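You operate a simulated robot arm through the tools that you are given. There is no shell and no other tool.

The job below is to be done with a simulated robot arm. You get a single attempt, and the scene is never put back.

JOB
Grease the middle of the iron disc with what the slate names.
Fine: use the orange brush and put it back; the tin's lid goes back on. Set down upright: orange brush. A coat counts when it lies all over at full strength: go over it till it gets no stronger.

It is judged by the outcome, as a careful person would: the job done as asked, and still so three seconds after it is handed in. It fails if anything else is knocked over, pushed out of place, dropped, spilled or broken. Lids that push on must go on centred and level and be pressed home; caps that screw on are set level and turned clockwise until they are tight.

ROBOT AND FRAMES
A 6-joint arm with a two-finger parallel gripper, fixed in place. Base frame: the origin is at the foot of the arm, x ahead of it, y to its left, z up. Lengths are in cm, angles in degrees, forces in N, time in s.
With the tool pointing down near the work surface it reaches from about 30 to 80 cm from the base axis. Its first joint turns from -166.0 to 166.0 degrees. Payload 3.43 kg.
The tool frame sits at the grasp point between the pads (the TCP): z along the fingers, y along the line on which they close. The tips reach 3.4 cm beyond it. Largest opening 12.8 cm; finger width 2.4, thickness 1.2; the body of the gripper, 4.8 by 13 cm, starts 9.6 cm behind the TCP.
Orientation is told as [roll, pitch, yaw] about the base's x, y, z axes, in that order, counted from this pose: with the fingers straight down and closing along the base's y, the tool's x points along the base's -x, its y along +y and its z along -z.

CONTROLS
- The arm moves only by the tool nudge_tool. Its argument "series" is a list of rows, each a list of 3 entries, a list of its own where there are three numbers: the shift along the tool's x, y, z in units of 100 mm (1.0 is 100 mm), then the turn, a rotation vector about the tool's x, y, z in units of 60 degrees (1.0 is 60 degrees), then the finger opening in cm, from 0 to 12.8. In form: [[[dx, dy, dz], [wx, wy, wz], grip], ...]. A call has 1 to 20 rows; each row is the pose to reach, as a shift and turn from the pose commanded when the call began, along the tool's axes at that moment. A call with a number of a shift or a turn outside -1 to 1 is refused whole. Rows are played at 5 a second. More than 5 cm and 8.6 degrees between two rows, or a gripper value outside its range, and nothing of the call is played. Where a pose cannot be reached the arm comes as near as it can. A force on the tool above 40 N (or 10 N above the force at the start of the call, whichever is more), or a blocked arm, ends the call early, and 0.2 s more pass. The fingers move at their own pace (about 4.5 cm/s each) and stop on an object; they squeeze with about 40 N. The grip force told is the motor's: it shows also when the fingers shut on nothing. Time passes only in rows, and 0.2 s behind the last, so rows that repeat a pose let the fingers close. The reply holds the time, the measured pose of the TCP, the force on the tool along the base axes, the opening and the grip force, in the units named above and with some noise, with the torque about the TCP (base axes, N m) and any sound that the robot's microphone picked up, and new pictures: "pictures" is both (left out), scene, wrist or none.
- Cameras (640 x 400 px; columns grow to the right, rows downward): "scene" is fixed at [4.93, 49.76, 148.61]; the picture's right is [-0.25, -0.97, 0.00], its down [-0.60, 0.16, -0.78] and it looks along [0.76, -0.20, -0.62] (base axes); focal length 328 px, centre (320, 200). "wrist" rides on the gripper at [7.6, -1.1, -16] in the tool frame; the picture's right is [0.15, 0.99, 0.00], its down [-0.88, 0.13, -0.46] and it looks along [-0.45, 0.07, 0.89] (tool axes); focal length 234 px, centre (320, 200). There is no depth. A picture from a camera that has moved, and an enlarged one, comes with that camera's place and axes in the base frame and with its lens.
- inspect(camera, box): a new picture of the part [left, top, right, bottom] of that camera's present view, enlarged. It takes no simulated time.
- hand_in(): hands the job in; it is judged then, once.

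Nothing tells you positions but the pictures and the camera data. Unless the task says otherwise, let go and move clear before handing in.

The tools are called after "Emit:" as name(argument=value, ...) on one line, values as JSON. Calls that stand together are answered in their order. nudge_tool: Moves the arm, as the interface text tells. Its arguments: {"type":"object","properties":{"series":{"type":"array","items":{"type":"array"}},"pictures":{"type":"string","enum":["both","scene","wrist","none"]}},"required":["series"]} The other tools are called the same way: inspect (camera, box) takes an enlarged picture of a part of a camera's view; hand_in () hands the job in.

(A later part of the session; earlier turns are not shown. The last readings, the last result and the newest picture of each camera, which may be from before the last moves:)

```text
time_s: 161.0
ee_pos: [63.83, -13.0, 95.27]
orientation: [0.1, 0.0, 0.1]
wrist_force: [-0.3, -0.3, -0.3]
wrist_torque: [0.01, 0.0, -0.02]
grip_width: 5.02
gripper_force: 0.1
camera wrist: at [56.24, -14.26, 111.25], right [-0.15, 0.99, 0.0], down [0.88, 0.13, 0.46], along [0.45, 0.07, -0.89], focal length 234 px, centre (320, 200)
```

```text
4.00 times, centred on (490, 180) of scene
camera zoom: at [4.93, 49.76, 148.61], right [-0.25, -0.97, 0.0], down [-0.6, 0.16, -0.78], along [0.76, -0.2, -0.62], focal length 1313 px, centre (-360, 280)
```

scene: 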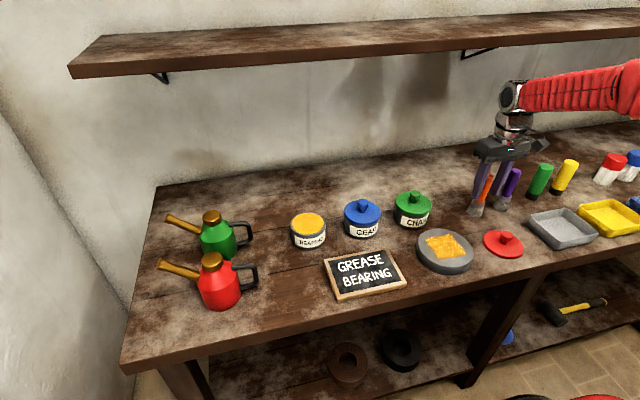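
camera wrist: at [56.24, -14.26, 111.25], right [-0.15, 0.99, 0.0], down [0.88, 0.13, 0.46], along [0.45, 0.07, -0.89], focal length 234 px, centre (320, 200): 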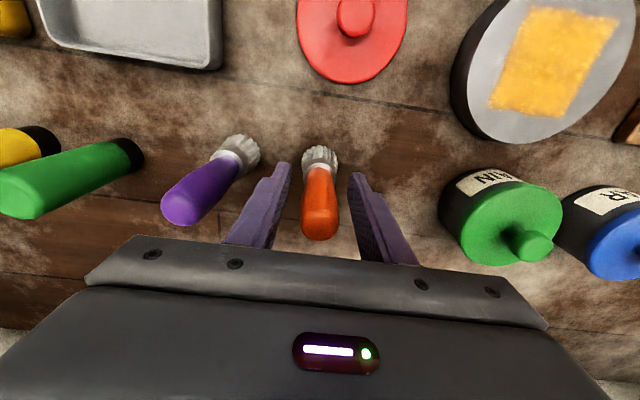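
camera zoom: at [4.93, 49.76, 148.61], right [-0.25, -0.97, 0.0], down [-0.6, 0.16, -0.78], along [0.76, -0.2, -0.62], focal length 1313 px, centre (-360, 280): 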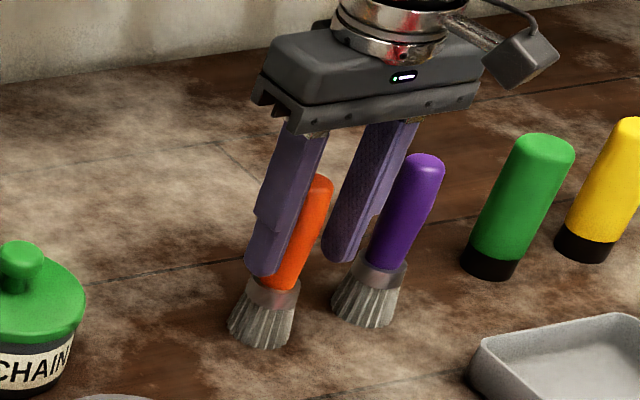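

The brush stands upright on its spot. I'll rise straight up clear of it.

Emit:
nudge_tool(series=[[[0, 0, -0.1], [0, 0, 0], 5], [[0, 0, -0.3], [0, 0, 0], 5], [[0, 0, -0.5], [0, 0, 0], 5], [[0, 0, -0.75], [0, 0, 0], 5], [[0, 0, -1.0], [0, 0, 0], 5]], pictures="none")

Emit:
nudge_tool(series=[[[0, 0, -0.2], [0, 0, 0], 5], [[0, 0, -0.4], [0, 0, 0], 5], [[0.2, 0.02, -0.4], [0, 0, 0], 5], [[0.5, 0.05, -0.4], [0, 0, 0], 5], [[0.75, 0.08, -0.4], [0, 0, 0], 5], [[1.0, 0.11, -0.4], [0, 0, 0], 5], [[1.0, 0.11, -0.4], [0, 0, 0], 5]], pictures="both")

Emit:
inspect(camera="scene", box=[440, 150, 540, 260])

Emit:
inspect(camera="wrist", box=[220, 80, 420, 220])

```text
time_s: 162.2
ee_pos: [63.94, -13.3, 105.44]
orientation: [-0.1, 0.1, 0.1]
wrist_force: [0.0, 0.0, -0.2]
wrist_torque: [-0.02, -0.02, 0.0]
grip_width: 5.02
gripper_force: 0.0
```

```text
time_s: 163.8
ee_pos: [53.92, -12.04, 109.47]
orientation: [0.0, 0.0, 0.0]
wrist_force: [0.3, 0.4, 0.1]
wrist_torque: [0.0, -0.02, 0.01]
grip_width: 4.99
gripper_force: 0.0
camera wrist: at [46.31, -13.21, 125.36], right [-0.15, 0.99, 0.0], down [0.88, 0.13, 0.46], along [0.45, 0.07, -0.89], focal length 234 px, centre (320, 200)
```

scene: 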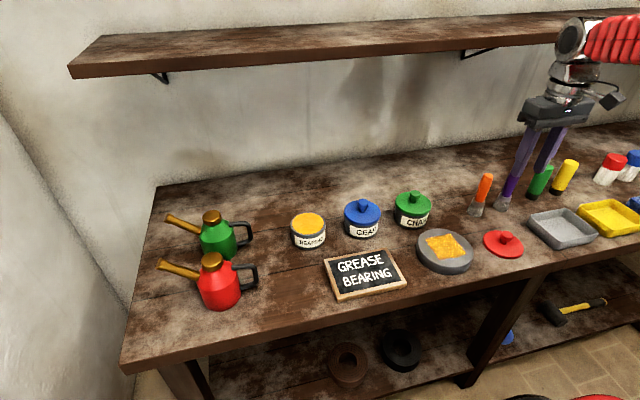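
wrist: 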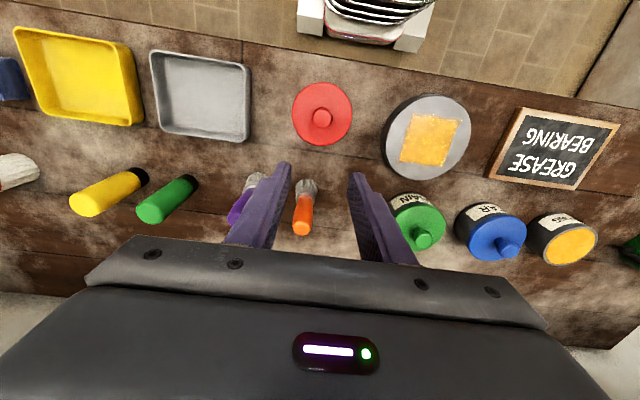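

```text
3.64 times, centred on (490, 205) of scene
camera zoom: at [4.93, 49.76, 148.61], right [-0.25, -0.97, 0.0], down [-0.6, 0.16, -0.78], along [0.76, -0.2, -0.62], focal length 1194 px, centre (-298, 182)
```

zoom: 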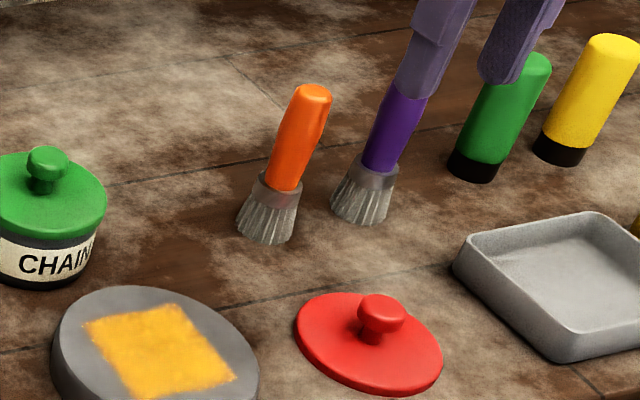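

```text
2.86 times, centred on (320, 150) of wrist
camera zoom: at [46.31, -13.21, 125.36], right [-0.15, 0.99, 0.0], down [0.88, 0.13, 0.46], along [0.45, 0.07, -0.89], focal length 669 px, centre (320, 343)
```

zoom: 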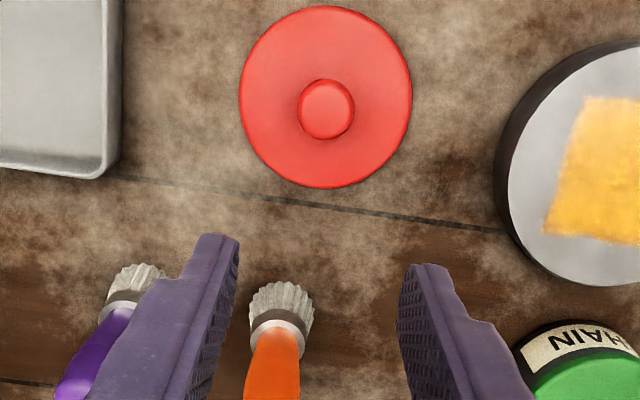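

The brush is back on its spot, standing upright. Next is the lid: I'll move over its knob at about (50.65, -12.1) and go down for another check.

Emit:
nudge_tool(series=[[[0.15, 0, 0], [0, 0, 0], 5], [[0.32, 0, 0], [0, 0, 0], 5], [[0.32, 0, 0.2], [0, 0, 0], 5], [[0.32, 0, 0.4], [0, 0, 0], 5], [[0.32, 0, 0.6], [0, 0, 0], 5], [[0.32, 0, 0.8], [0, 0, 0], 5], [[0.32, 0, 1.0], [0, 0, 0], 5], [[0.32, 0, 1.0], [0, 0, 0], 5]], pictures="both")

Emit:
inspect(camera="wrist", box=[220, 80, 420, 220])

```text
time_s: 165.6
ee_pos: [50.71, -12.18, 99.38]
orientation: [0.0, -0.1, 0.0]
wrist_force: [-0.5, -0.6, 0.5]
wrist_torque: [-0.04, -0.01, 0.02]
grip_width: 4.99
gripper_force: 0.1
camera wrist: at [42.99, -13.25, 115.3], right [-0.15, 0.99, 0.0], down [0.88, 0.13, 0.46], along [0.45, 0.07, -0.89], focal length 234 px, centre (320, 200)
```

scene: 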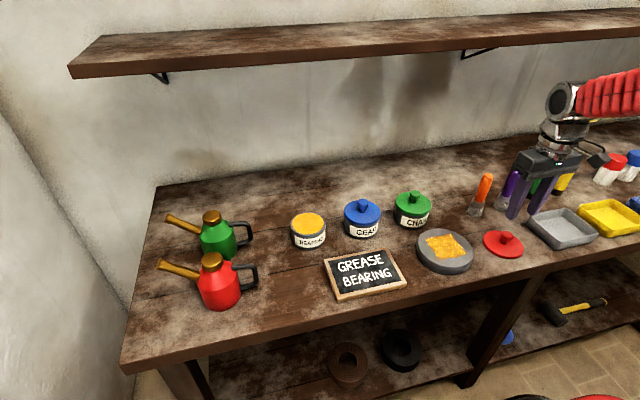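
wrist: 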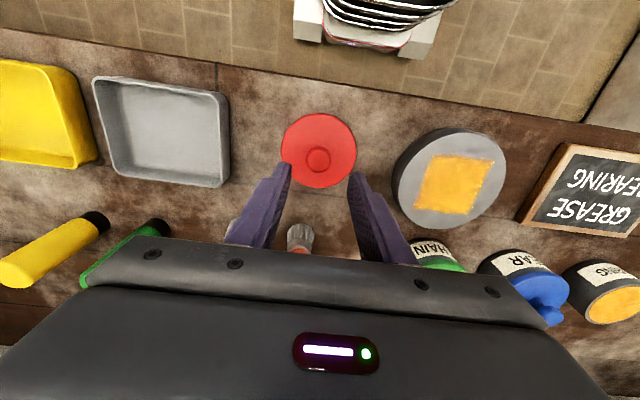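

```text
2.86 times, centred on (320, 150) of wrist
camera zoom: at [42.99, -13.25, 115.3], right [-0.15, 0.99, 0.0], down [0.88, 0.13, 0.46], along [0.45, 0.07, -0.89], focal length 669 px, centre (320, 343)
```

zoom: 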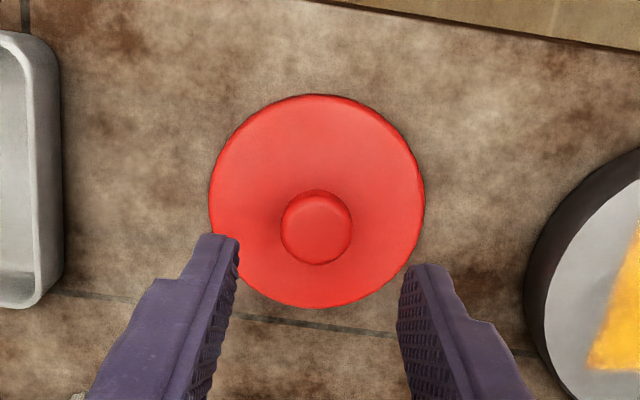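

Aligned within about 1 mm. Descending around the knob.

Emit:
nudge_tool(series=[[[-0.01, -0.003, 0.15], [0, 0, 0], 5], [[-0.01, -0.003, 0.3], [0, 0, 0], 5], [[-0.01, -0.003, 0.45], [0, 0, 0], 5], [[-0.01, -0.003, 0.6], [0, 0, 0], 5], [[-0.01, -0.003, 0.7], [0, 0, 0], 5], [[-0.01, -0.003, 0.75], [0, 0, 0], 5], [[-0.01, -0.003, 0.78], [0, 0, 0], 5], [[-0.01, -0.003, 0.78], [0, 0, 0], 5]], pictures="both")

Emit:
inspect(camera="wrist", box=[240, 120, 400, 230])

Emit:
inspect(camera="scene", box=[470, 180, 570, 260])

```text
time_s: 167.4
ee_pos: [50.81, -12.09, 91.43]
orientation: [0.1, 0.0, 0.0]
wrist_force: [0.2, 0.0, 0.3]
wrist_torque: [0.02, 0.0, -0.01]
grip_width: 5.04
gripper_force: 0.1
camera wrist: at [43.16, -13.14, 107.45], right [-0.15, 0.99, 0.0], down [0.88, 0.13, 0.46], along [0.45, 0.07, -0.89], focal length 234 px, centre (320, 200)
```

scene: 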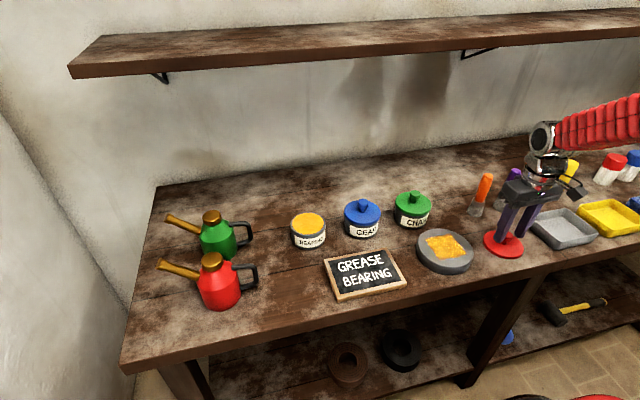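
wrist: 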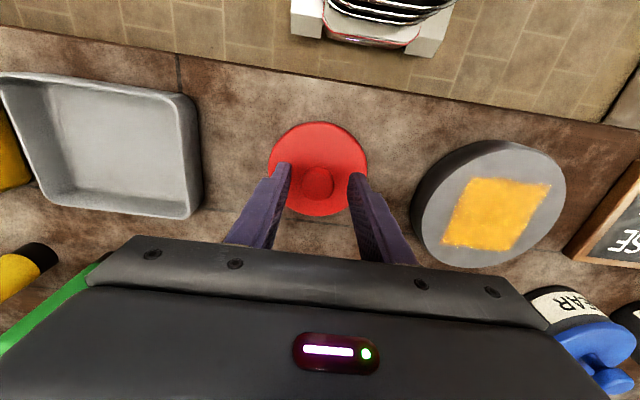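

```text
3.64 times, centred on (320, 175) of wrist
camera zoom: at [43.16, -13.14, 107.45], right [-0.15, 0.99, 0.0], down [0.88, 0.13, 0.46], along [0.45, 0.07, -0.89], focal length 852 px, centre (320, 291)
```

zoom: 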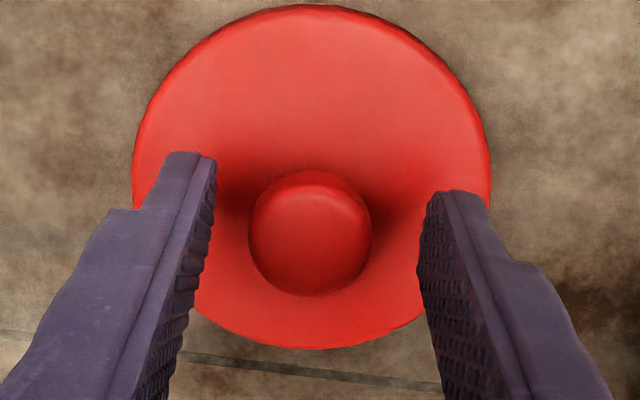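

```text
5.00 times, centred on (520, 220) of scene
camera zoom: at [4.93, 49.76, 148.61], right [-0.25, -0.97, 0.0], down [-0.6, 0.16, -0.78], along [0.76, -0.2, -0.62], focal length 1641 px, centre (-680, 100)
```

zoom: 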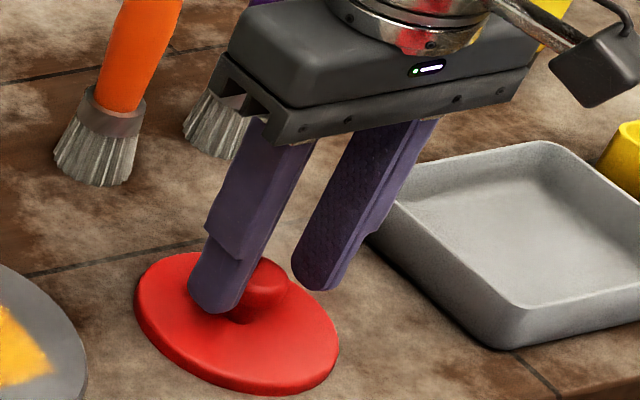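

The knob is about 2 mm off in x and 1.5 mm in y from the original grasp. I'll correct that, then close.

Emit:
nudge_tool(series=[[[0.012, -0.008, 0], [0, 0, 0], 5], [[0.025, -0.015, 0], [0, 0, 0], 5], [[0.025, -0.015, 0], [0, 0, 0], 5]], pictures="none")

Emit:
inspect(camera="wrist", box=[240, 120, 400, 230])

```text
time_s: 168.2
ee_pos: [50.67, -12.21, 91.54]
orientation: [0.0, 0.0, -0.1]
wrist_force: [0.1, 0.0, 0.2]
wrist_torque: [0.0, 0.0, -0.02]
grip_width: 5.0
gripper_force: 0.1
```

```text
3.64 times, centred on (320, 175) of wrist
camera zoom: at [42.92, -13.3, 107.47], right [-0.15, 0.99, 0.0], down [0.88, 0.13, 0.46], along [0.45, 0.07, -0.89], focal length 852 px, centre (320, 291)
```

zoom: 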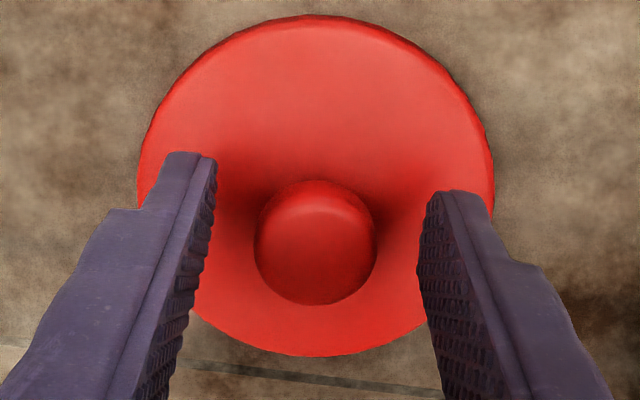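

Now the knob sits exactly as in the first grasp. Closing and lifting.

Emit:
nudge_tool(series=[[[0, 0, 0], [0, 0, 0], 3.5], [[0, 0, 0], [0, 0, 0], 2.5], [[0, 0, 0], [0, 0, 0], 1.5], [[0, 0, 0], [0, 0, 0], 1], [[0, 0, 0], [0, 0, 0], 1], [[0, 0, 0], [0, 0, 0], 1]], pictures="none")

Emit:
nudge_tool(series=[[[0, 0, -0.05], [0, 0, 0], 1], [[0, 0, -0.2], [0, 0, 0], 1], [[0, 0, -0.4], [0, 0, 0], 1], [[0, 0, -0.6], [0, 0, 0], 1], [[0, 0, -0.8], [0, 0, 0], 1], [[0, 0, -1.0], [0, 0, 0], 1]], pictures="both")

Emit:
inspect(camera="wrist", box=[240, 120, 400, 230])

Emit:
inspect(camera="scene", box=[470, 140, 570, 260])

```text
time_s: 169.6
ee_pos: [50.63, -12.12, 91.56]
orientation: [0.0, 0.1, -0.1]
wrist_force: [0.7, -0.6, 0.4]
wrist_torque: [0.03, -0.02, -0.01]
grip_width: 2.73
gripper_force: 40.3
```

```text
time_s: 171.0
ee_pos: [50.73, -12.21, 101.55]
orientation: [0.0, -0.1, 0.0]
wrist_force: [0.0, 0.0, 0.1]
wrist_torque: [0.02, 0.0, 0.04]
grip_width: 2.72
gripper_force: 39.8
camera wrist: at [42.9, -13.36, 117.49], right [-0.15, 0.99, 0.0], down [0.88, 0.13, 0.46], along [0.45, 0.07, -0.89], focal length 234 px, centre (320, 200)
```

scene: 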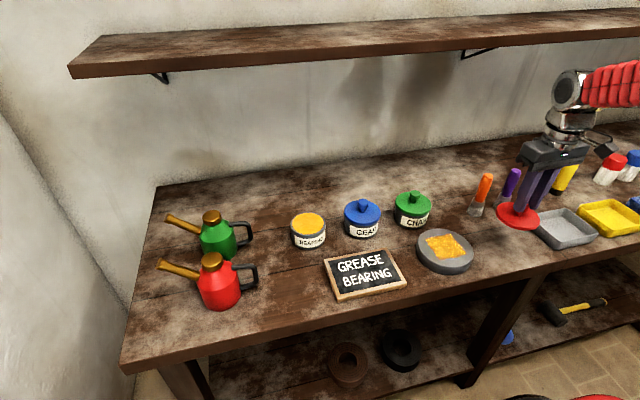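
wrist: 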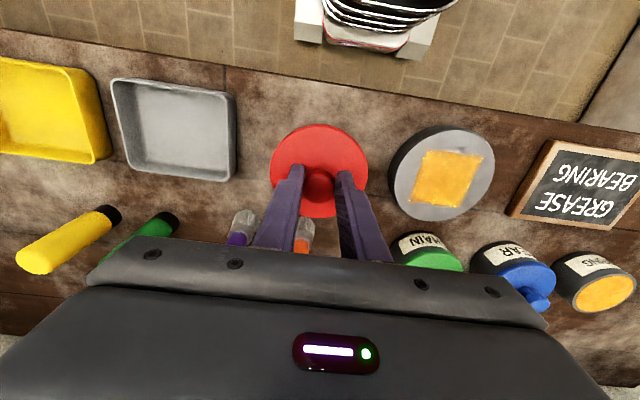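

```text
3.64 times, centred on (320, 175) of wrist
camera zoom: at [42.9, -13.36, 117.49], right [-0.15, 0.99, 0.0], down [0.88, 0.13, 0.46], along [0.45, 0.07, -0.89], focal length 852 px, centre (320, 291)
```

zoom: 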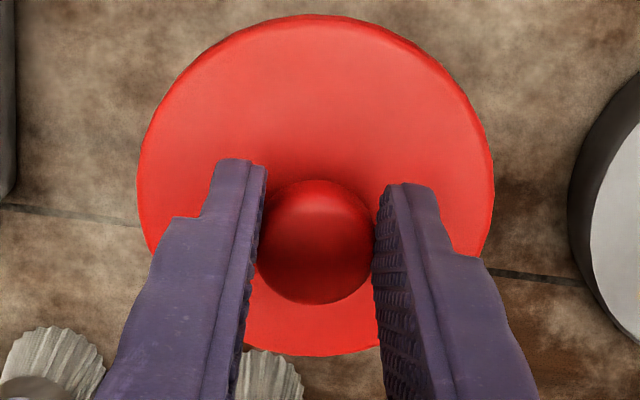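

```text
3.33 times, centred on (520, 200) of scene
camera zoom: at [4.93, 49.76, 148.61], right [-0.25, -0.97, 0.0], down [-0.6, 0.16, -0.78], along [0.76, -0.2, -0.62], focal length 1094 px, centre (-347, 200)
```

zoom: 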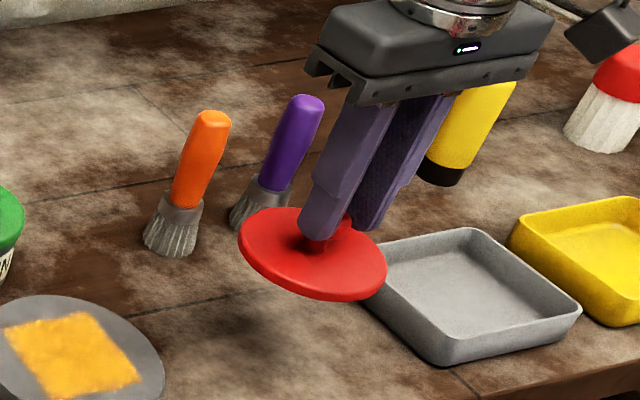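

The lid is up, level and held just as before. Raising it and carrying it back along the same route to the red tin.

Emit:
nudge_tool(series=[[[0, 0, -0.2], [0, 0, 0], 1], [[0, 0, -0.4], [0, 0, 0], 1], [[0, 0, -0.58], [0, 0, 0], 1], [[-0.08, 0.25, -0.58], [0, 0, 0], 1], [[-0.16, 0.5, -0.58], [0, 0, 0], 1], [[-0.24, 0.75, -0.58], [0, 0, 0], 1], [[-0.31, 0.98, -0.58], [0, 0, 0], 1]], pictures="none")

Emit:
nudge_tool(series=[[[-0.08, 0.25, 0], [0, 0, 0], 1], [[-0.16, 0.5, 0], [0, 0, 0], 1], [[-0.24, 0.75, 0], [0, 0, 0], 1], [[-0.31, 0.98, 0], [0, 0, 0], 1]], pictures="none")

Emit:
nudge_tool(series=[[[-0.08, 0.25, 0], [0, 0, 0], 1], [[-0.16, 0.5, 0], [0, 0, 0], 1], [[-0.24, 0.75, 0], [0, 0, 0], 1], [[-0.31, 0.98, 0], [0, 0, 0], 1]], pictures="none")

Emit:
nudge_tool(series=[[[-0.08, 0.25, 0], [0, 0, 0], 1], [[-0.16, 0.5, 0], [0, 0, 0], 1], [[-0.24, 0.75, 0], [0, 0, 0], 1], [[-0.31, 0.98, 0], [0, 0, 0], 1], [[-0.31, 0.98, 0], [0, 0, 0], 1]], pictures="both")

```text
time_s: 172.6
ee_pos: [53.79, -2.31, 107.33]
orientation: [0.0, -0.1, -0.1]
wrist_force: [-0.5, 1.4, 0.1]
wrist_torque: [0.01, -0.02, 0.04]
grip_width: 2.71
gripper_force: 40.3
```

```text
time_s: 173.6
ee_pos: [56.94, 7.68, 107.33]
orientation: [-0.1, -0.1, 0.0]
wrist_force: [-0.1, 0.7, -0.6]
wrist_torque: [-0.01, 0.04, -0.02]
grip_width: 2.72
gripper_force: 40.2
```

```text
time_s: 174.6
ee_pos: [59.88, 17.19, 107.32]
orientation: [-0.1, 0.0, 0.0]
wrist_force: [-0.5, -0.2, -0.2]
wrist_torque: [-0.01, -0.05, -0.01]
grip_width: 2.69
gripper_force: 39.7
```

```text
time_s: 175.8
ee_pos: [63.01, 26.74, 107.37]
orientation: [0.0, 0.0, 0.0]
wrist_force: [0.4, 0.1, -1.0]
wrist_torque: [-0.02, 0.01, -0.02]
grip_width: 2.69
gripper_force: 40.4
camera wrist: at [55.4, 25.69, 123.34], right [-0.15, 0.99, 0.0], down [0.88, 0.13, 0.46], along [0.45, 0.07, -0.89], focal length 234 px, centre (320, 200)
```

scene: 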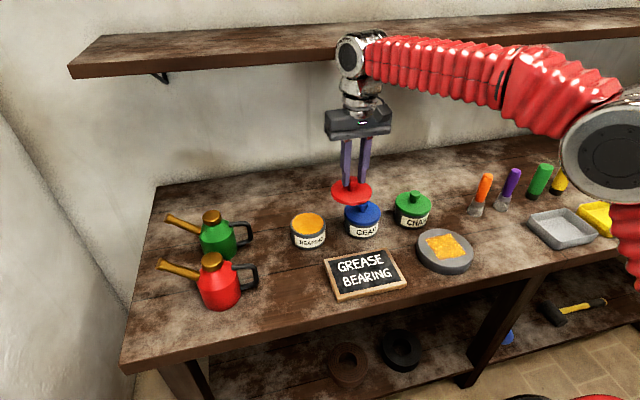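
wrist: 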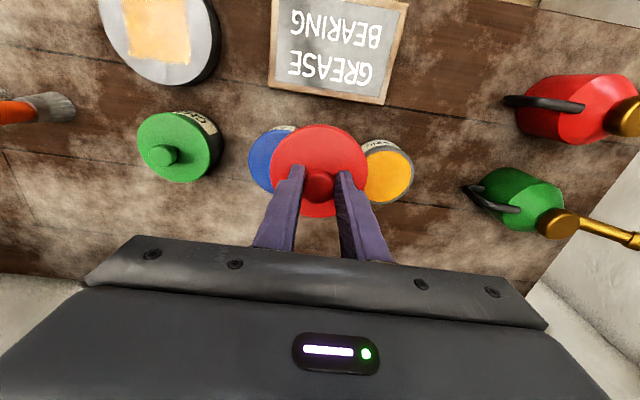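

Emit:
nudge_tool(series=[[[-0.08, 0.25, 0], [0, 0, 0], 1], [[-0.16, 0.5, 0], [0, 0, 0], 1], [[-0.24, 0.75, 0], [0, 0, 0], 1], [[-0.308, 1.0, 0], [0, 0, 0], 1], [[-0.308, 1.0, 0], [0, 0, 0], 1], [[-0.308, 1.0, 0], [0, 0, 0], 1]], pictures="both")

Emit:
inspect(camera="wrist", box=[240, 100, 400, 230])

Emit:
inspect(camera="scene", box=[260, 130, 360, 255])

```text
time_s: 177.2
ee_pos: [66.16, 36.82, 107.24]
orientation: [0.1, 0.0, -0.1]
wrist_force: [-0.2, -0.3, -0.7]
wrist_torque: [0.0, 0.0, 0.02]
grip_width: 2.7
gripper_force: 39.9
camera wrist: at [58.46, 35.63, 123.18], right [-0.15, 0.99, 0.0], down [0.88, 0.13, 0.46], along [0.45, 0.07, -0.89], focal length 234 px, centre (320, 200)
```

scene: 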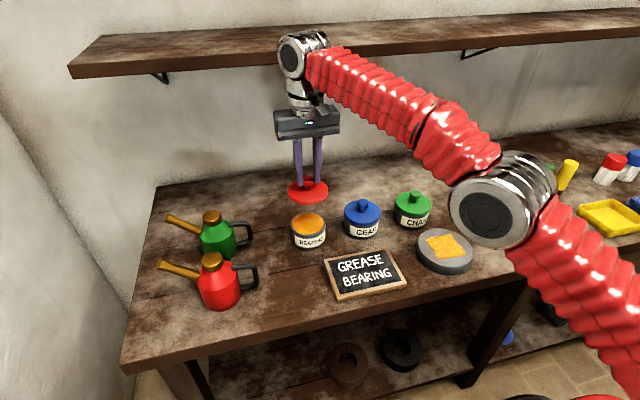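
wrist: 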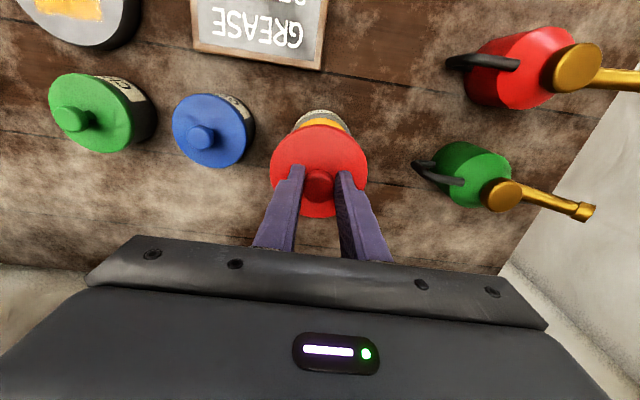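

```text
3.08 times, centred on (320, 165) of wrist
camera zoom: at [58.46, 35.63, 123.18], right [-0.15, 0.99, 0.0], down [0.88, 0.13, 0.46], along [0.45, 0.07, -0.89], focal length 720 px, centre (320, 308)
```

zoom: 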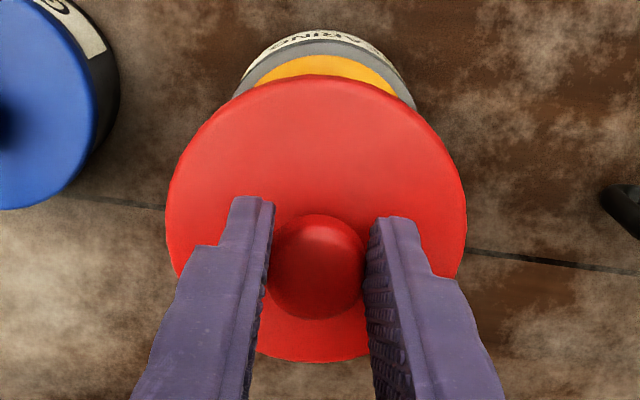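

```text
3.20 times, centred on (310, 192) of scene
camera zoom: at [4.93, 49.76, 148.61], right [-0.25, -0.97, 0.0], down [-0.6, 0.16, -0.78], along [0.76, -0.2, -0.62], focal length 1050 px, centre (352, 224)
```

zoom: 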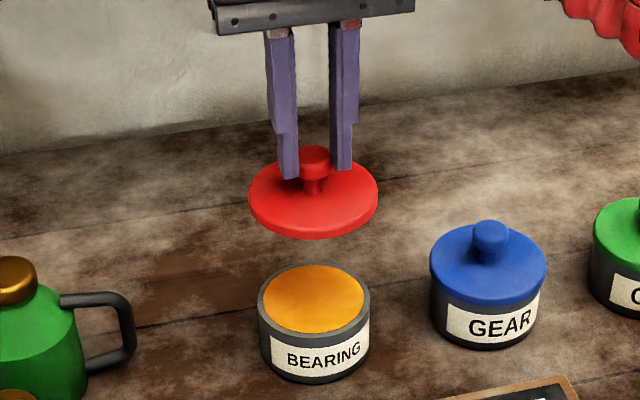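

The tin hasn't moved. The lid is about 2 mm too far toward -y compared with how it came off; I'll correct that and lower to just above the tin.

Emit:
nudge_tool(series=[[[-0.005, 0.02, 0], [0, 0, 0], 1], [[-0.005, 0.02, 0.2], [0, 0, 0], 1], [[-0.005, 0.02, 0.4], [0, 0, 0], 1], [[-0.005, 0.02, 0.6], [0, 0, 0], 1], [[-0.005, 0.02, 0.75], [0, 0, 0], 1], [[-0.005, 0.02, 0.83], [0, 0, 0], 1], [[-0.005, 0.02, 0.83], [0, 0, 0], 1], [[-0.005, 0.02, 0.83], [0, 0, 0], 1]], pictures="both")

Emit:
inspect(camera="wrist", box=[240, 100, 400, 230])

Emit:
inspect(camera="scene", box=[280, 180, 340, 255])

```text
time_s: 179.0
ee_pos: [66.27, 37.09, 99.19]
orientation: [0.0, 0.0, -0.1]
wrist_force: [-0.4, -0.6, 0.7]
wrist_torque: [0.0, -0.04, 0.01]
grip_width: 2.66
gripper_force: 40.0
camera wrist: at [58.6, 35.98, 115.06], right [-0.15, 0.99, 0.0], down [0.88, 0.13, 0.46], along [0.45, 0.07, -0.89], focal length 234 px, centre (320, 200)
```

scene: 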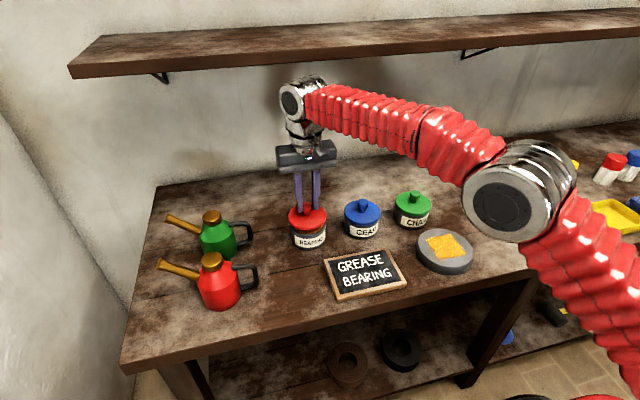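
wrist: 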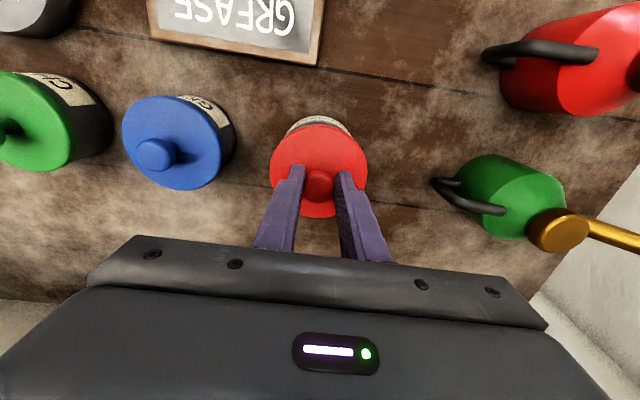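

```text
3.08 times, centred on (320, 165) of wrist
camera zoom: at [58.6, 35.98, 115.06], right [-0.15, 0.99, 0.0], down [0.88, 0.13, 0.46], along [0.45, 0.07, -0.89], focal length 720 px, centre (320, 308)
```

zoom: 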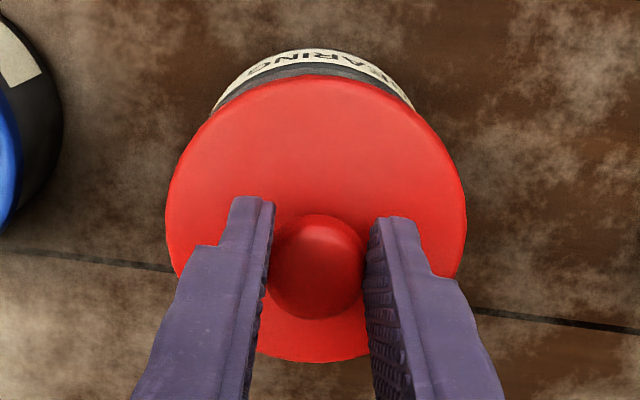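

```text
5.33 times, centred on (310, 218) of scene
camera zoom: at [4.93, 49.76, 148.61], right [-0.25, -0.97, 0.0], down [-0.6, 0.16, -0.78], along [0.76, -0.2, -0.62], focal length 1750 px, centre (373, 107)
```

zoom: 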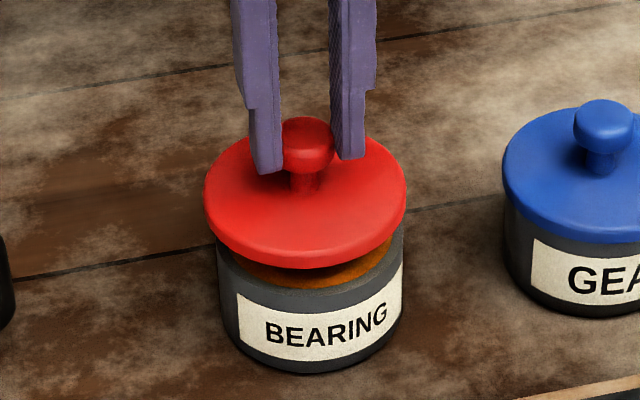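

The lid is about 1 mm off in both x and y by my estimate. I'll make that small correction and lower closer before seating.

Emit:
nudge_tool(series=[[[0.01, -0.011, 0], [0, 0, 0], 1], [[0.01, -0.011, 0.05], [0, 0, 0], 1], [[0.01, -0.011, 0.1], [0, 0, 0], 1], [[0.01, -0.011, 0.13], [0, 0, 0], 1], [[0.01, -0.011, 0.13], [0, 0, 0], 1], [[0.01, -0.011, 0.13], [0, 0, 0], 1]], pictures="none")

Emit:
inspect(camera="wrist", box=[240, 100, 400, 230])

Emit:
inspect(camera="scene", box=[280, 180, 340, 255])

```text
time_s: 180.4
ee_pos: [65.93, 37.06, 97.59]
orientation: [0.0, 0.1, 0.0]
wrist_force: [-0.1, 0.1, -1.0]
wrist_torque: [-0.02, -0.04, -0.01]
grip_width: 2.69
gripper_force: 40.1
```

```text
3.08 times, centred on (320, 165) of wrist
camera zoom: at [58.28, 35.87, 113.59], right [-0.15, 0.99, 0.0], down [0.88, 0.13, 0.46], along [0.45, 0.07, -0.89], focal length 720 px, centre (320, 308)
```

zoom: 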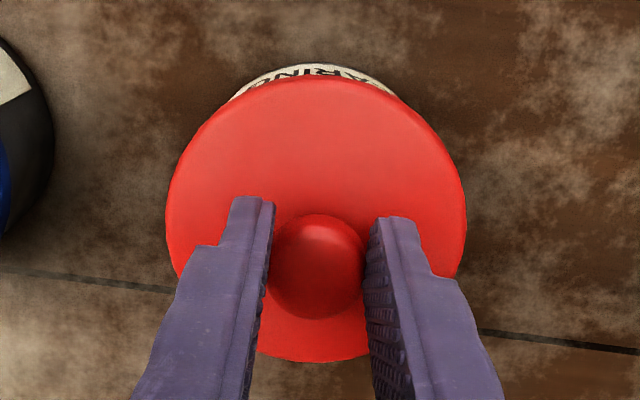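

```text
5.33 times, centred on (310, 218) of scene
camera zoom: at [4.93, 49.76, 148.61], right [-0.25, -0.97, 0.0], down [-0.6, 0.16, -0.78], along [0.76, -0.2, -0.62], focal length 1750 px, centre (373, 107)
```

zoom: 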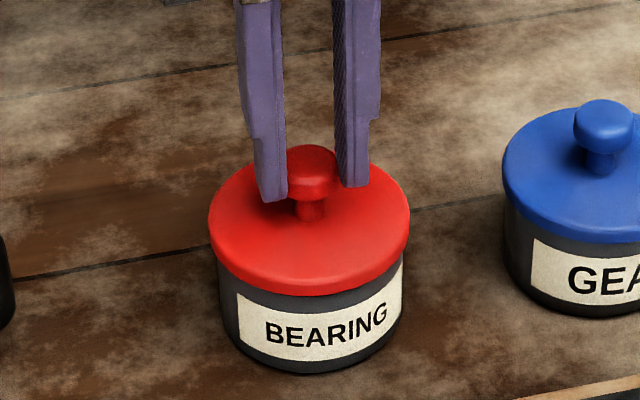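

Emit:
nudge_tool(series=[[[0, 0, 0], [0, 0, 0], 1], [[0, 0, 0], [0, 0, 0], 1]], pictures="wrist")

Emit:
nudge_tool(series=[[[0, 0, 0], [0, 0, 0], 1], [[0, 0, 0], [0, 0, 0], 1]], pictures="wrist")

```text
time_s: 181.0
ee_pos: [66.05, 37.11, 97.48]
orientation: [-0.1, 0.0, 0.0]
wrist_force: [-0.4, 0.5, -0.4]
wrist_torque: [0.03, 0.02, 0.02]
grip_width: 2.68
gripper_force: 39.3
camera wrist: at [58.28, 35.88, 113.6], right [-0.15, 0.99, 0.0], down [0.88, 0.13, 0.46], along [0.45, 0.07, -0.89], focal length 234 px, centre (320, 200)
```

wrist: 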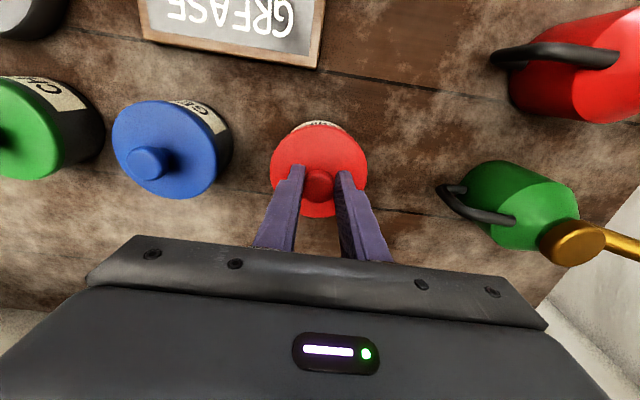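

```text
time_s: 181.6
ee_pos: [65.98, 37.1, 97.71]
orientation: [0.0, -0.1, 0.0]
wrist_force: [0.1, 0.2, -1.2]
wrist_torque: [0.0, 0.02, 0.0]
grip_width: 2.68
gripper_force: 40.0
camera wrist: at [58.28, 35.88, 113.59], right [-0.15, 0.99, 0.0], down [0.88, 0.13, 0.46], along [0.45, 0.07, -0.89], focal length 234 px, centre (320, 200)
```

wrist: 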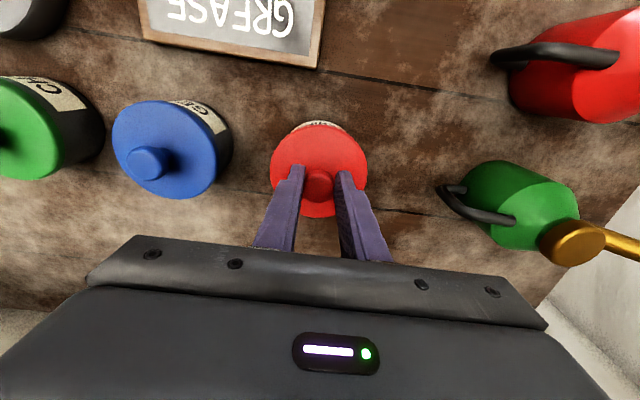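

The camera's pose readout is steady and shows the lid about 2.5 mm short in x compared with the seat position. Correcting with feedback.

Emit:
nudge_tool(series=[[[-0.012, -0.003, 0], [0, 0, 0], 1], [[-0.025, -0.005, 0], [0, 0, 0], 1], [[-0.025, -0.005, 0], [0, 0, 0], 1], [[-0.025, -0.005, 0], [0, 0, 0], 1]], pictures="wrist")

Emit:
inspect(camera="wrist", box=[240, 100, 400, 230])

Emit:
inspect(camera="scene", box=[280, 180, 340, 255])

```text
time_s: 182.6
ee_pos: [66.19, 36.95, 97.58]
orientation: [0.0, -0.1, 0.0]
wrist_force: [0.6, -0.1, -0.8]
wrist_torque: [0.0, -0.01, 0.0]
grip_width: 2.68
gripper_force: 39.9
camera wrist: at [58.54, 35.86, 113.62], right [-0.15, 0.99, 0.0], down [0.88, 0.13, 0.46], along [0.45, 0.07, -0.89], focal length 234 px, centre (320, 200)
```

wrist: 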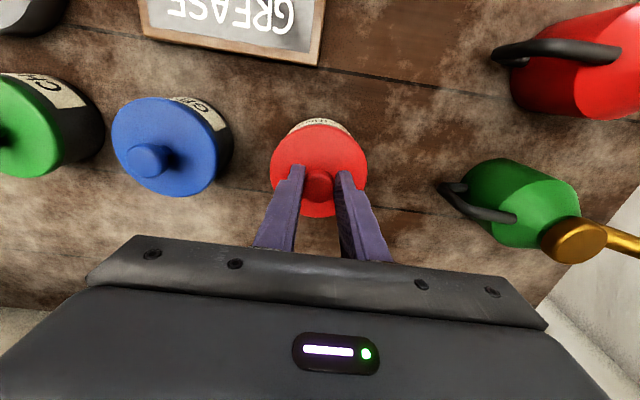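

```text
3.08 times, centred on (320, 165) of wrist
camera zoom: at [58.54, 35.86, 113.62], right [-0.15, 0.99, 0.0], down [0.88, 0.13, 0.46], along [0.45, 0.07, -0.89], focal length 720 px, centre (320, 308)
```

zoom: 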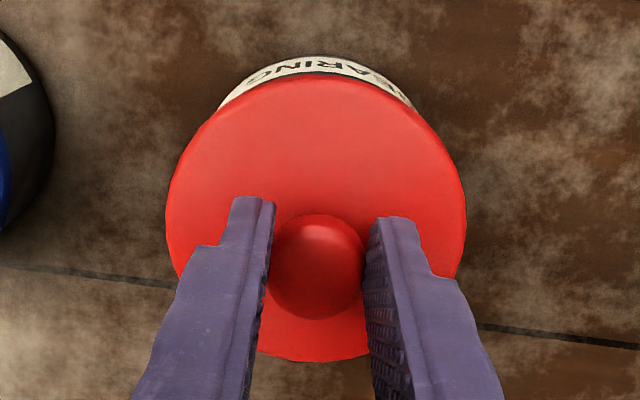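

```text
5.33 times, centred on (310, 218) of scene
camera zoom: at [4.93, 49.76, 148.61], right [-0.25, -0.97, 0.0], down [-0.6, 0.16, -0.78], along [0.76, -0.2, -0.62], focal length 1750 px, centre (373, 107)
```

zoom: 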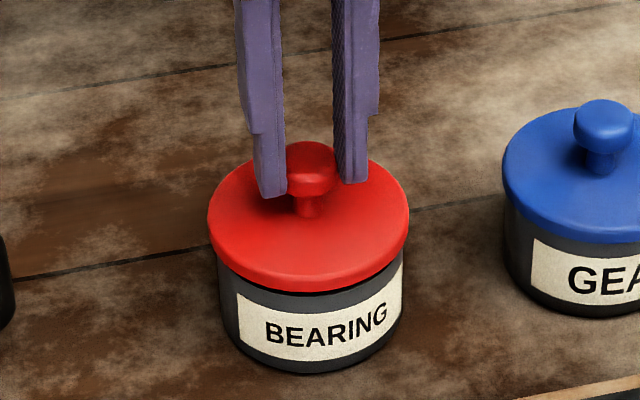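

Alignment is now within about 0.5 mm. Lowering the last 7 mm slowly, watching the force.

Emit:
nudge_tool(series=[[[0, -0.003, 0.01], [0, 0, 0], 1], [[0, -0.003, 0.02], [0, 0, 0], 1], [[0, -0.003, 0.03], [0, 0, 0], 1], [[0, -0.003, 0.04], [0, 0, 0], 1], [[0, -0.003, 0.04], [0, 0, 0], 1]], pictures="wrist")

Emit:
inspect(camera="scene", box=[280, 180, 340, 255])

```text
time_s: 183.8
ee_pos: [66.32, 37.04, 97.15]
orientation: [0.0, -0.1, 0.0]
wrist_force: [0.2, 0.1, -0.2]
wrist_torque: [0.03, 0.01, -0.01]
grip_width: 2.63
gripper_force: 39.9
camera wrist: at [58.64, 35.93, 113.18], right [-0.15, 0.99, 0.0], down [0.88, 0.13, 0.46], along [0.45, 0.07, -0.89], focal length 234 px, centre (320, 200)
```

wrist: 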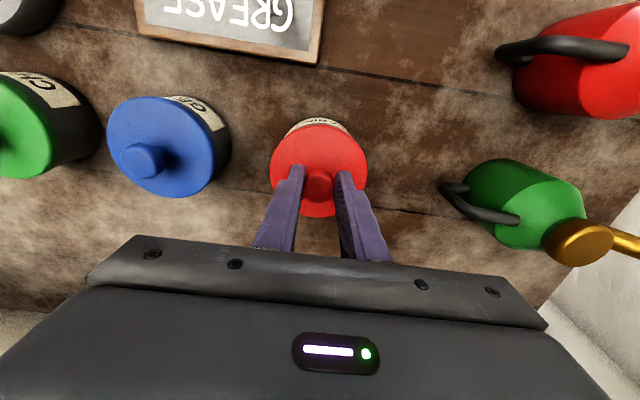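

```text
5.33 times, centred on (310, 218) of scene
camera zoom: at [4.93, 49.76, 148.61], right [-0.25, -0.97, 0.0], down [-0.6, 0.16, -0.78], along [0.76, -0.2, -0.62], focal length 1750 px, centre (373, 107)
```

zoom: 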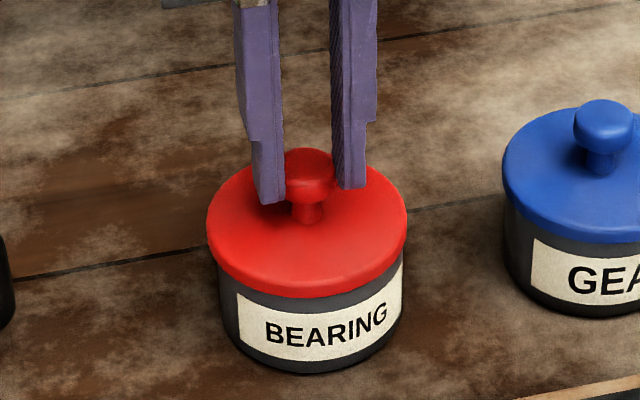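

Emit:
inspect(camera="wrist", box=[240, 100, 400, 230])

Emit:
nudge_tool(series=[[[0.005, -0.005, 0], [0, 0, 0], 1], [[0.01, -0.01, 0], [0, 0, 0], 1], [[0.01, -0.01, 0], [0, 0, 0], 1], [[0.01, -0.01, 0], [0, 0, 0], 1]], pictures="wrist")

```text
3.08 times, centred on (320, 165) of wrist
camera zoom: at [58.64, 35.93, 113.18], right [-0.15, 0.99, 0.0], down [0.88, 0.13, 0.46], along [0.45, 0.07, -0.89], focal length 720 px, centre (320, 308)
```

zoom: 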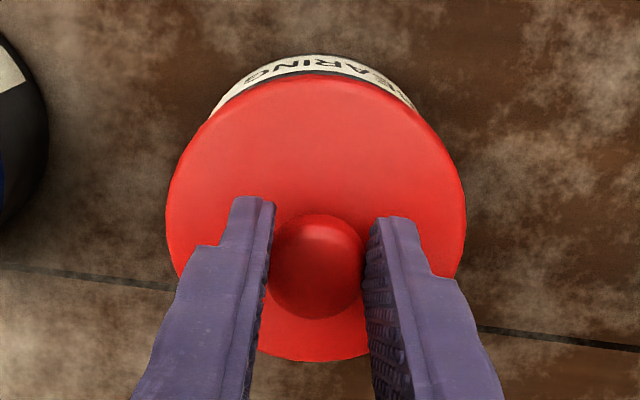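

```text
time_s: 184.8
ee_pos: [66.19, 36.9, 97.19]
orientation: [0.0, 0.0, 0.0]
wrist_force: [-0.3, 0.0, -0.7]
wrist_torque: [0.01, 0.02, 0.0]
grip_width: 2.66
gripper_force: 40.0
camera wrist: at [58.49, 35.81, 113.18], right [-0.15, 0.99, 0.0], down [0.88, 0.13, 0.46], along [0.45, 0.07, -0.89], focal length 234 px, centre (320, 200)
```

wrist: 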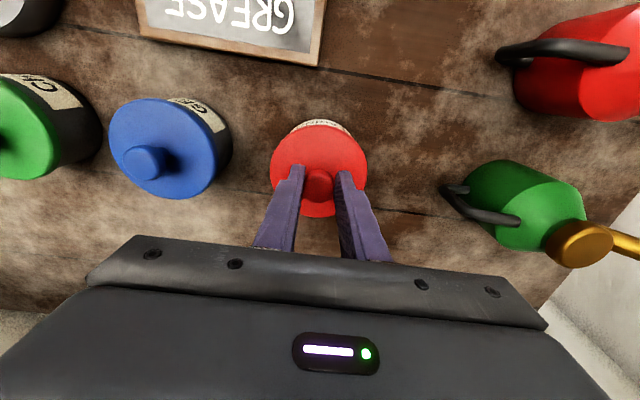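

On target again (within 0.5 mm). Continuing down in 1 mm steps.

Emit:
nudge_tool(series=[[[-0.003, 0, 0.01], [0, 0, 0], 1], [[-0.003, 0, 0.015], [0, 0, 0], 1], [[-0.003, 0, 0.015], [0, 0, 0], 1]], pictures="wrist")

```text
time_s: 185.6
ee_pos: [66.13, 37.02, 97.24]
orientation: [0.0, -0.1, 0.0]
wrist_force: [0.8, 0.4, 6.8]
wrist_torque: [0.02, -0.11, -0.03]
grip_width: 2.68
gripper_force: 39.6
camera wrist: at [58.5, 35.84, 113.11], right [-0.15, 0.99, 0.0], down [0.88, 0.13, 0.46], along [0.45, 0.07, -0.89], focal length 234 px, centre (320, 200)
```

wrist: 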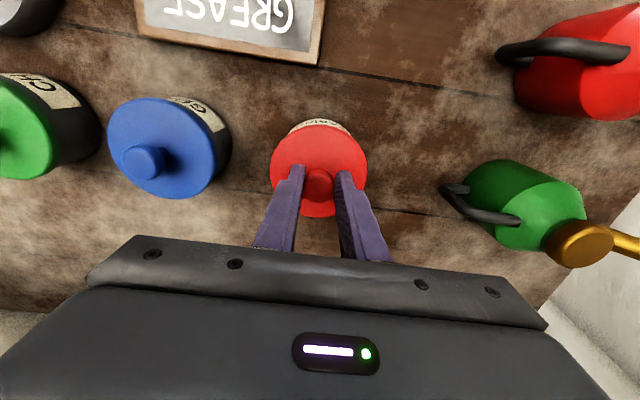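

Contact with the rim (about 7 N) just above the seat. I'll check it's centred and level before pressing.

Emit:
inspect(camera="scene", box=[280, 180, 340, 255])

Emit:
inspect(camera="wrist", box=[240, 100, 400, 230])

```text
5.33 times, centred on (310, 218) of scene
camera zoom: at [4.93, 49.76, 148.61], right [-0.25, -0.97, 0.0], down [-0.6, 0.16, -0.78], along [0.76, -0.2, -0.62], focal length 1750 px, centre (373, 107)
```

zoom: 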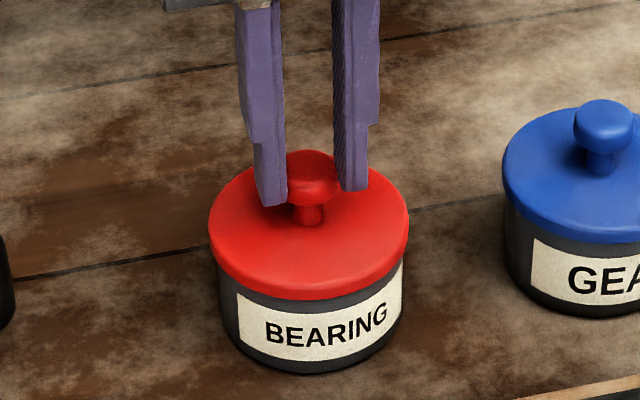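

```text
3.08 times, centred on (320, 165) of wrist
camera zoom: at [58.5, 35.84, 113.11], right [-0.15, 0.99, 0.0], down [0.88, 0.13, 0.46], along [0.45, 0.07, -0.89], focal length 720 px, centre (320, 308)
```

zoom: 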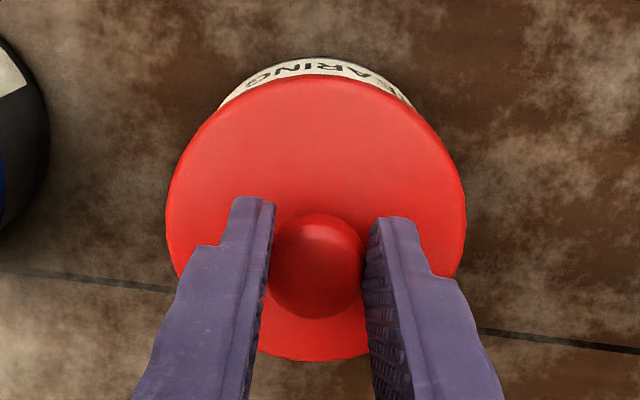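

Centred and level. Now pressing it home gradually.

Emit:
nudge_tool(series=[[[0, 0, 0.008], [0, 0, 0], 1], [[0, 0, 0.015], [0, 0, 0], 1], [[0, 0, 0.02], [0, 0, 0], 1], [[0, 0, 0.02], [0, 0, 0], 1]], pictures="wrist")

Emit:
inspect(camera="scene", box=[280, 180, 340, 255])

```text
time_s: 186.6
ee_pos: [66.13, 37.0, 97.13]
orientation: [0.0, -0.2, -0.1]
wrist_force: [2.4, 2.4, 33.9]
wrist_torque: [0.1, -0.26, 0.05]
grip_width: 2.64
gripper_force: 40.4
camera wrist: at [58.41, 35.78, 113.06], right [-0.15, 0.99, 0.0], down [0.88, 0.13, 0.46], along [0.45, 0.07, -0.89], focal length 234 px, centre (320, 200)
```

wrist: 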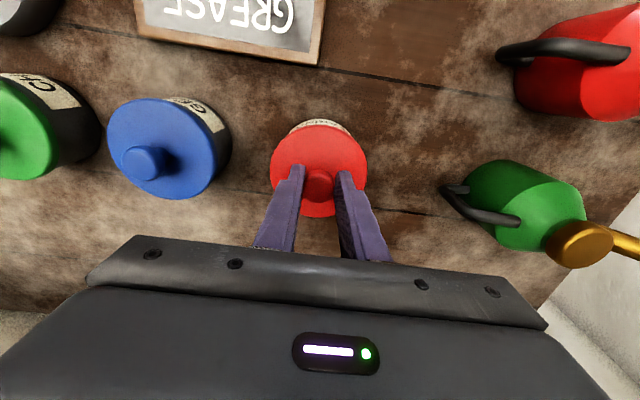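

```text
5.33 times, centred on (310, 218) of scene
camera zoom: at [4.93, 49.76, 148.61], right [-0.25, -0.97, 0.0], down [-0.6, 0.16, -0.78], along [0.76, -0.2, -0.62], focal length 1750 px, centre (373, 107)
```

zoom: 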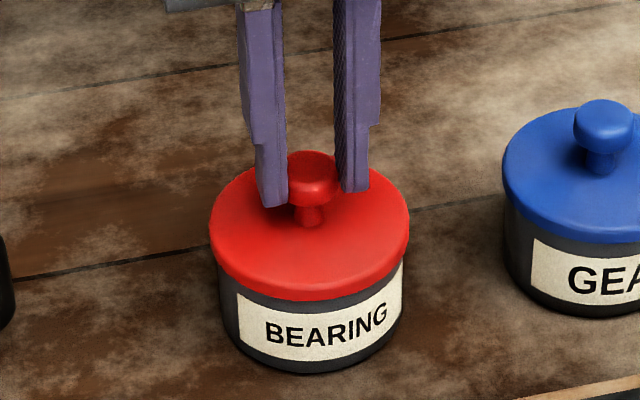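

At 34 N the lid sits at the same height and centring as originally, but I heard no snap. I'll press a bit harder and listen.

Emit:
nudge_tool(series=[[[0, 0, 0.006], [0, 0, 0], 1], [[0, 0, 0.012], [0, 0, 0], 1], [[0, 0, 0.012], [0, 0, 0], 1]], pictures="wrist")

Emit:
inspect(camera="scene", box=[280, 180, 340, 255])

```text
time_s: 187.4
ee_pos: [66.14, 36.93, 97.05]
orientation: [0.2, -0.2, 0.1]
wrist_force: [4.4, 4.2, 36.9]
wrist_torque: [0.19, -0.52, 0.1]
grip_width: 2.66
gripper_force: 40.1
camera wrist: at [58.36, 35.74, 113.03], right [-0.15, 0.99, 0.0], down [0.88, 0.13, 0.46], along [0.45, 0.07, -0.89], focal length 234 px, centre (320, 200)
```

wrist: 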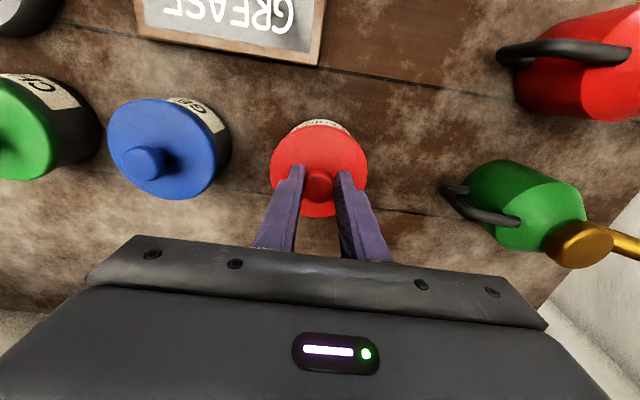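

```text
5.33 times, centred on (310, 218) of scene
camera zoom: at [4.93, 49.76, 148.61], right [-0.25, -0.97, 0.0], down [-0.6, 0.16, -0.78], along [0.76, -0.2, -0.62], focal length 1750 px, centre (373, 107)
```

zoom: 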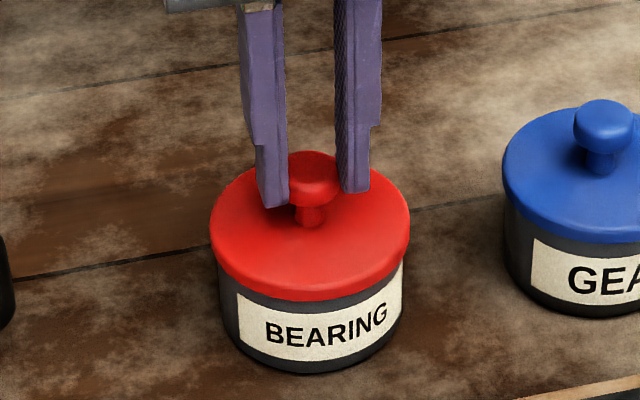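

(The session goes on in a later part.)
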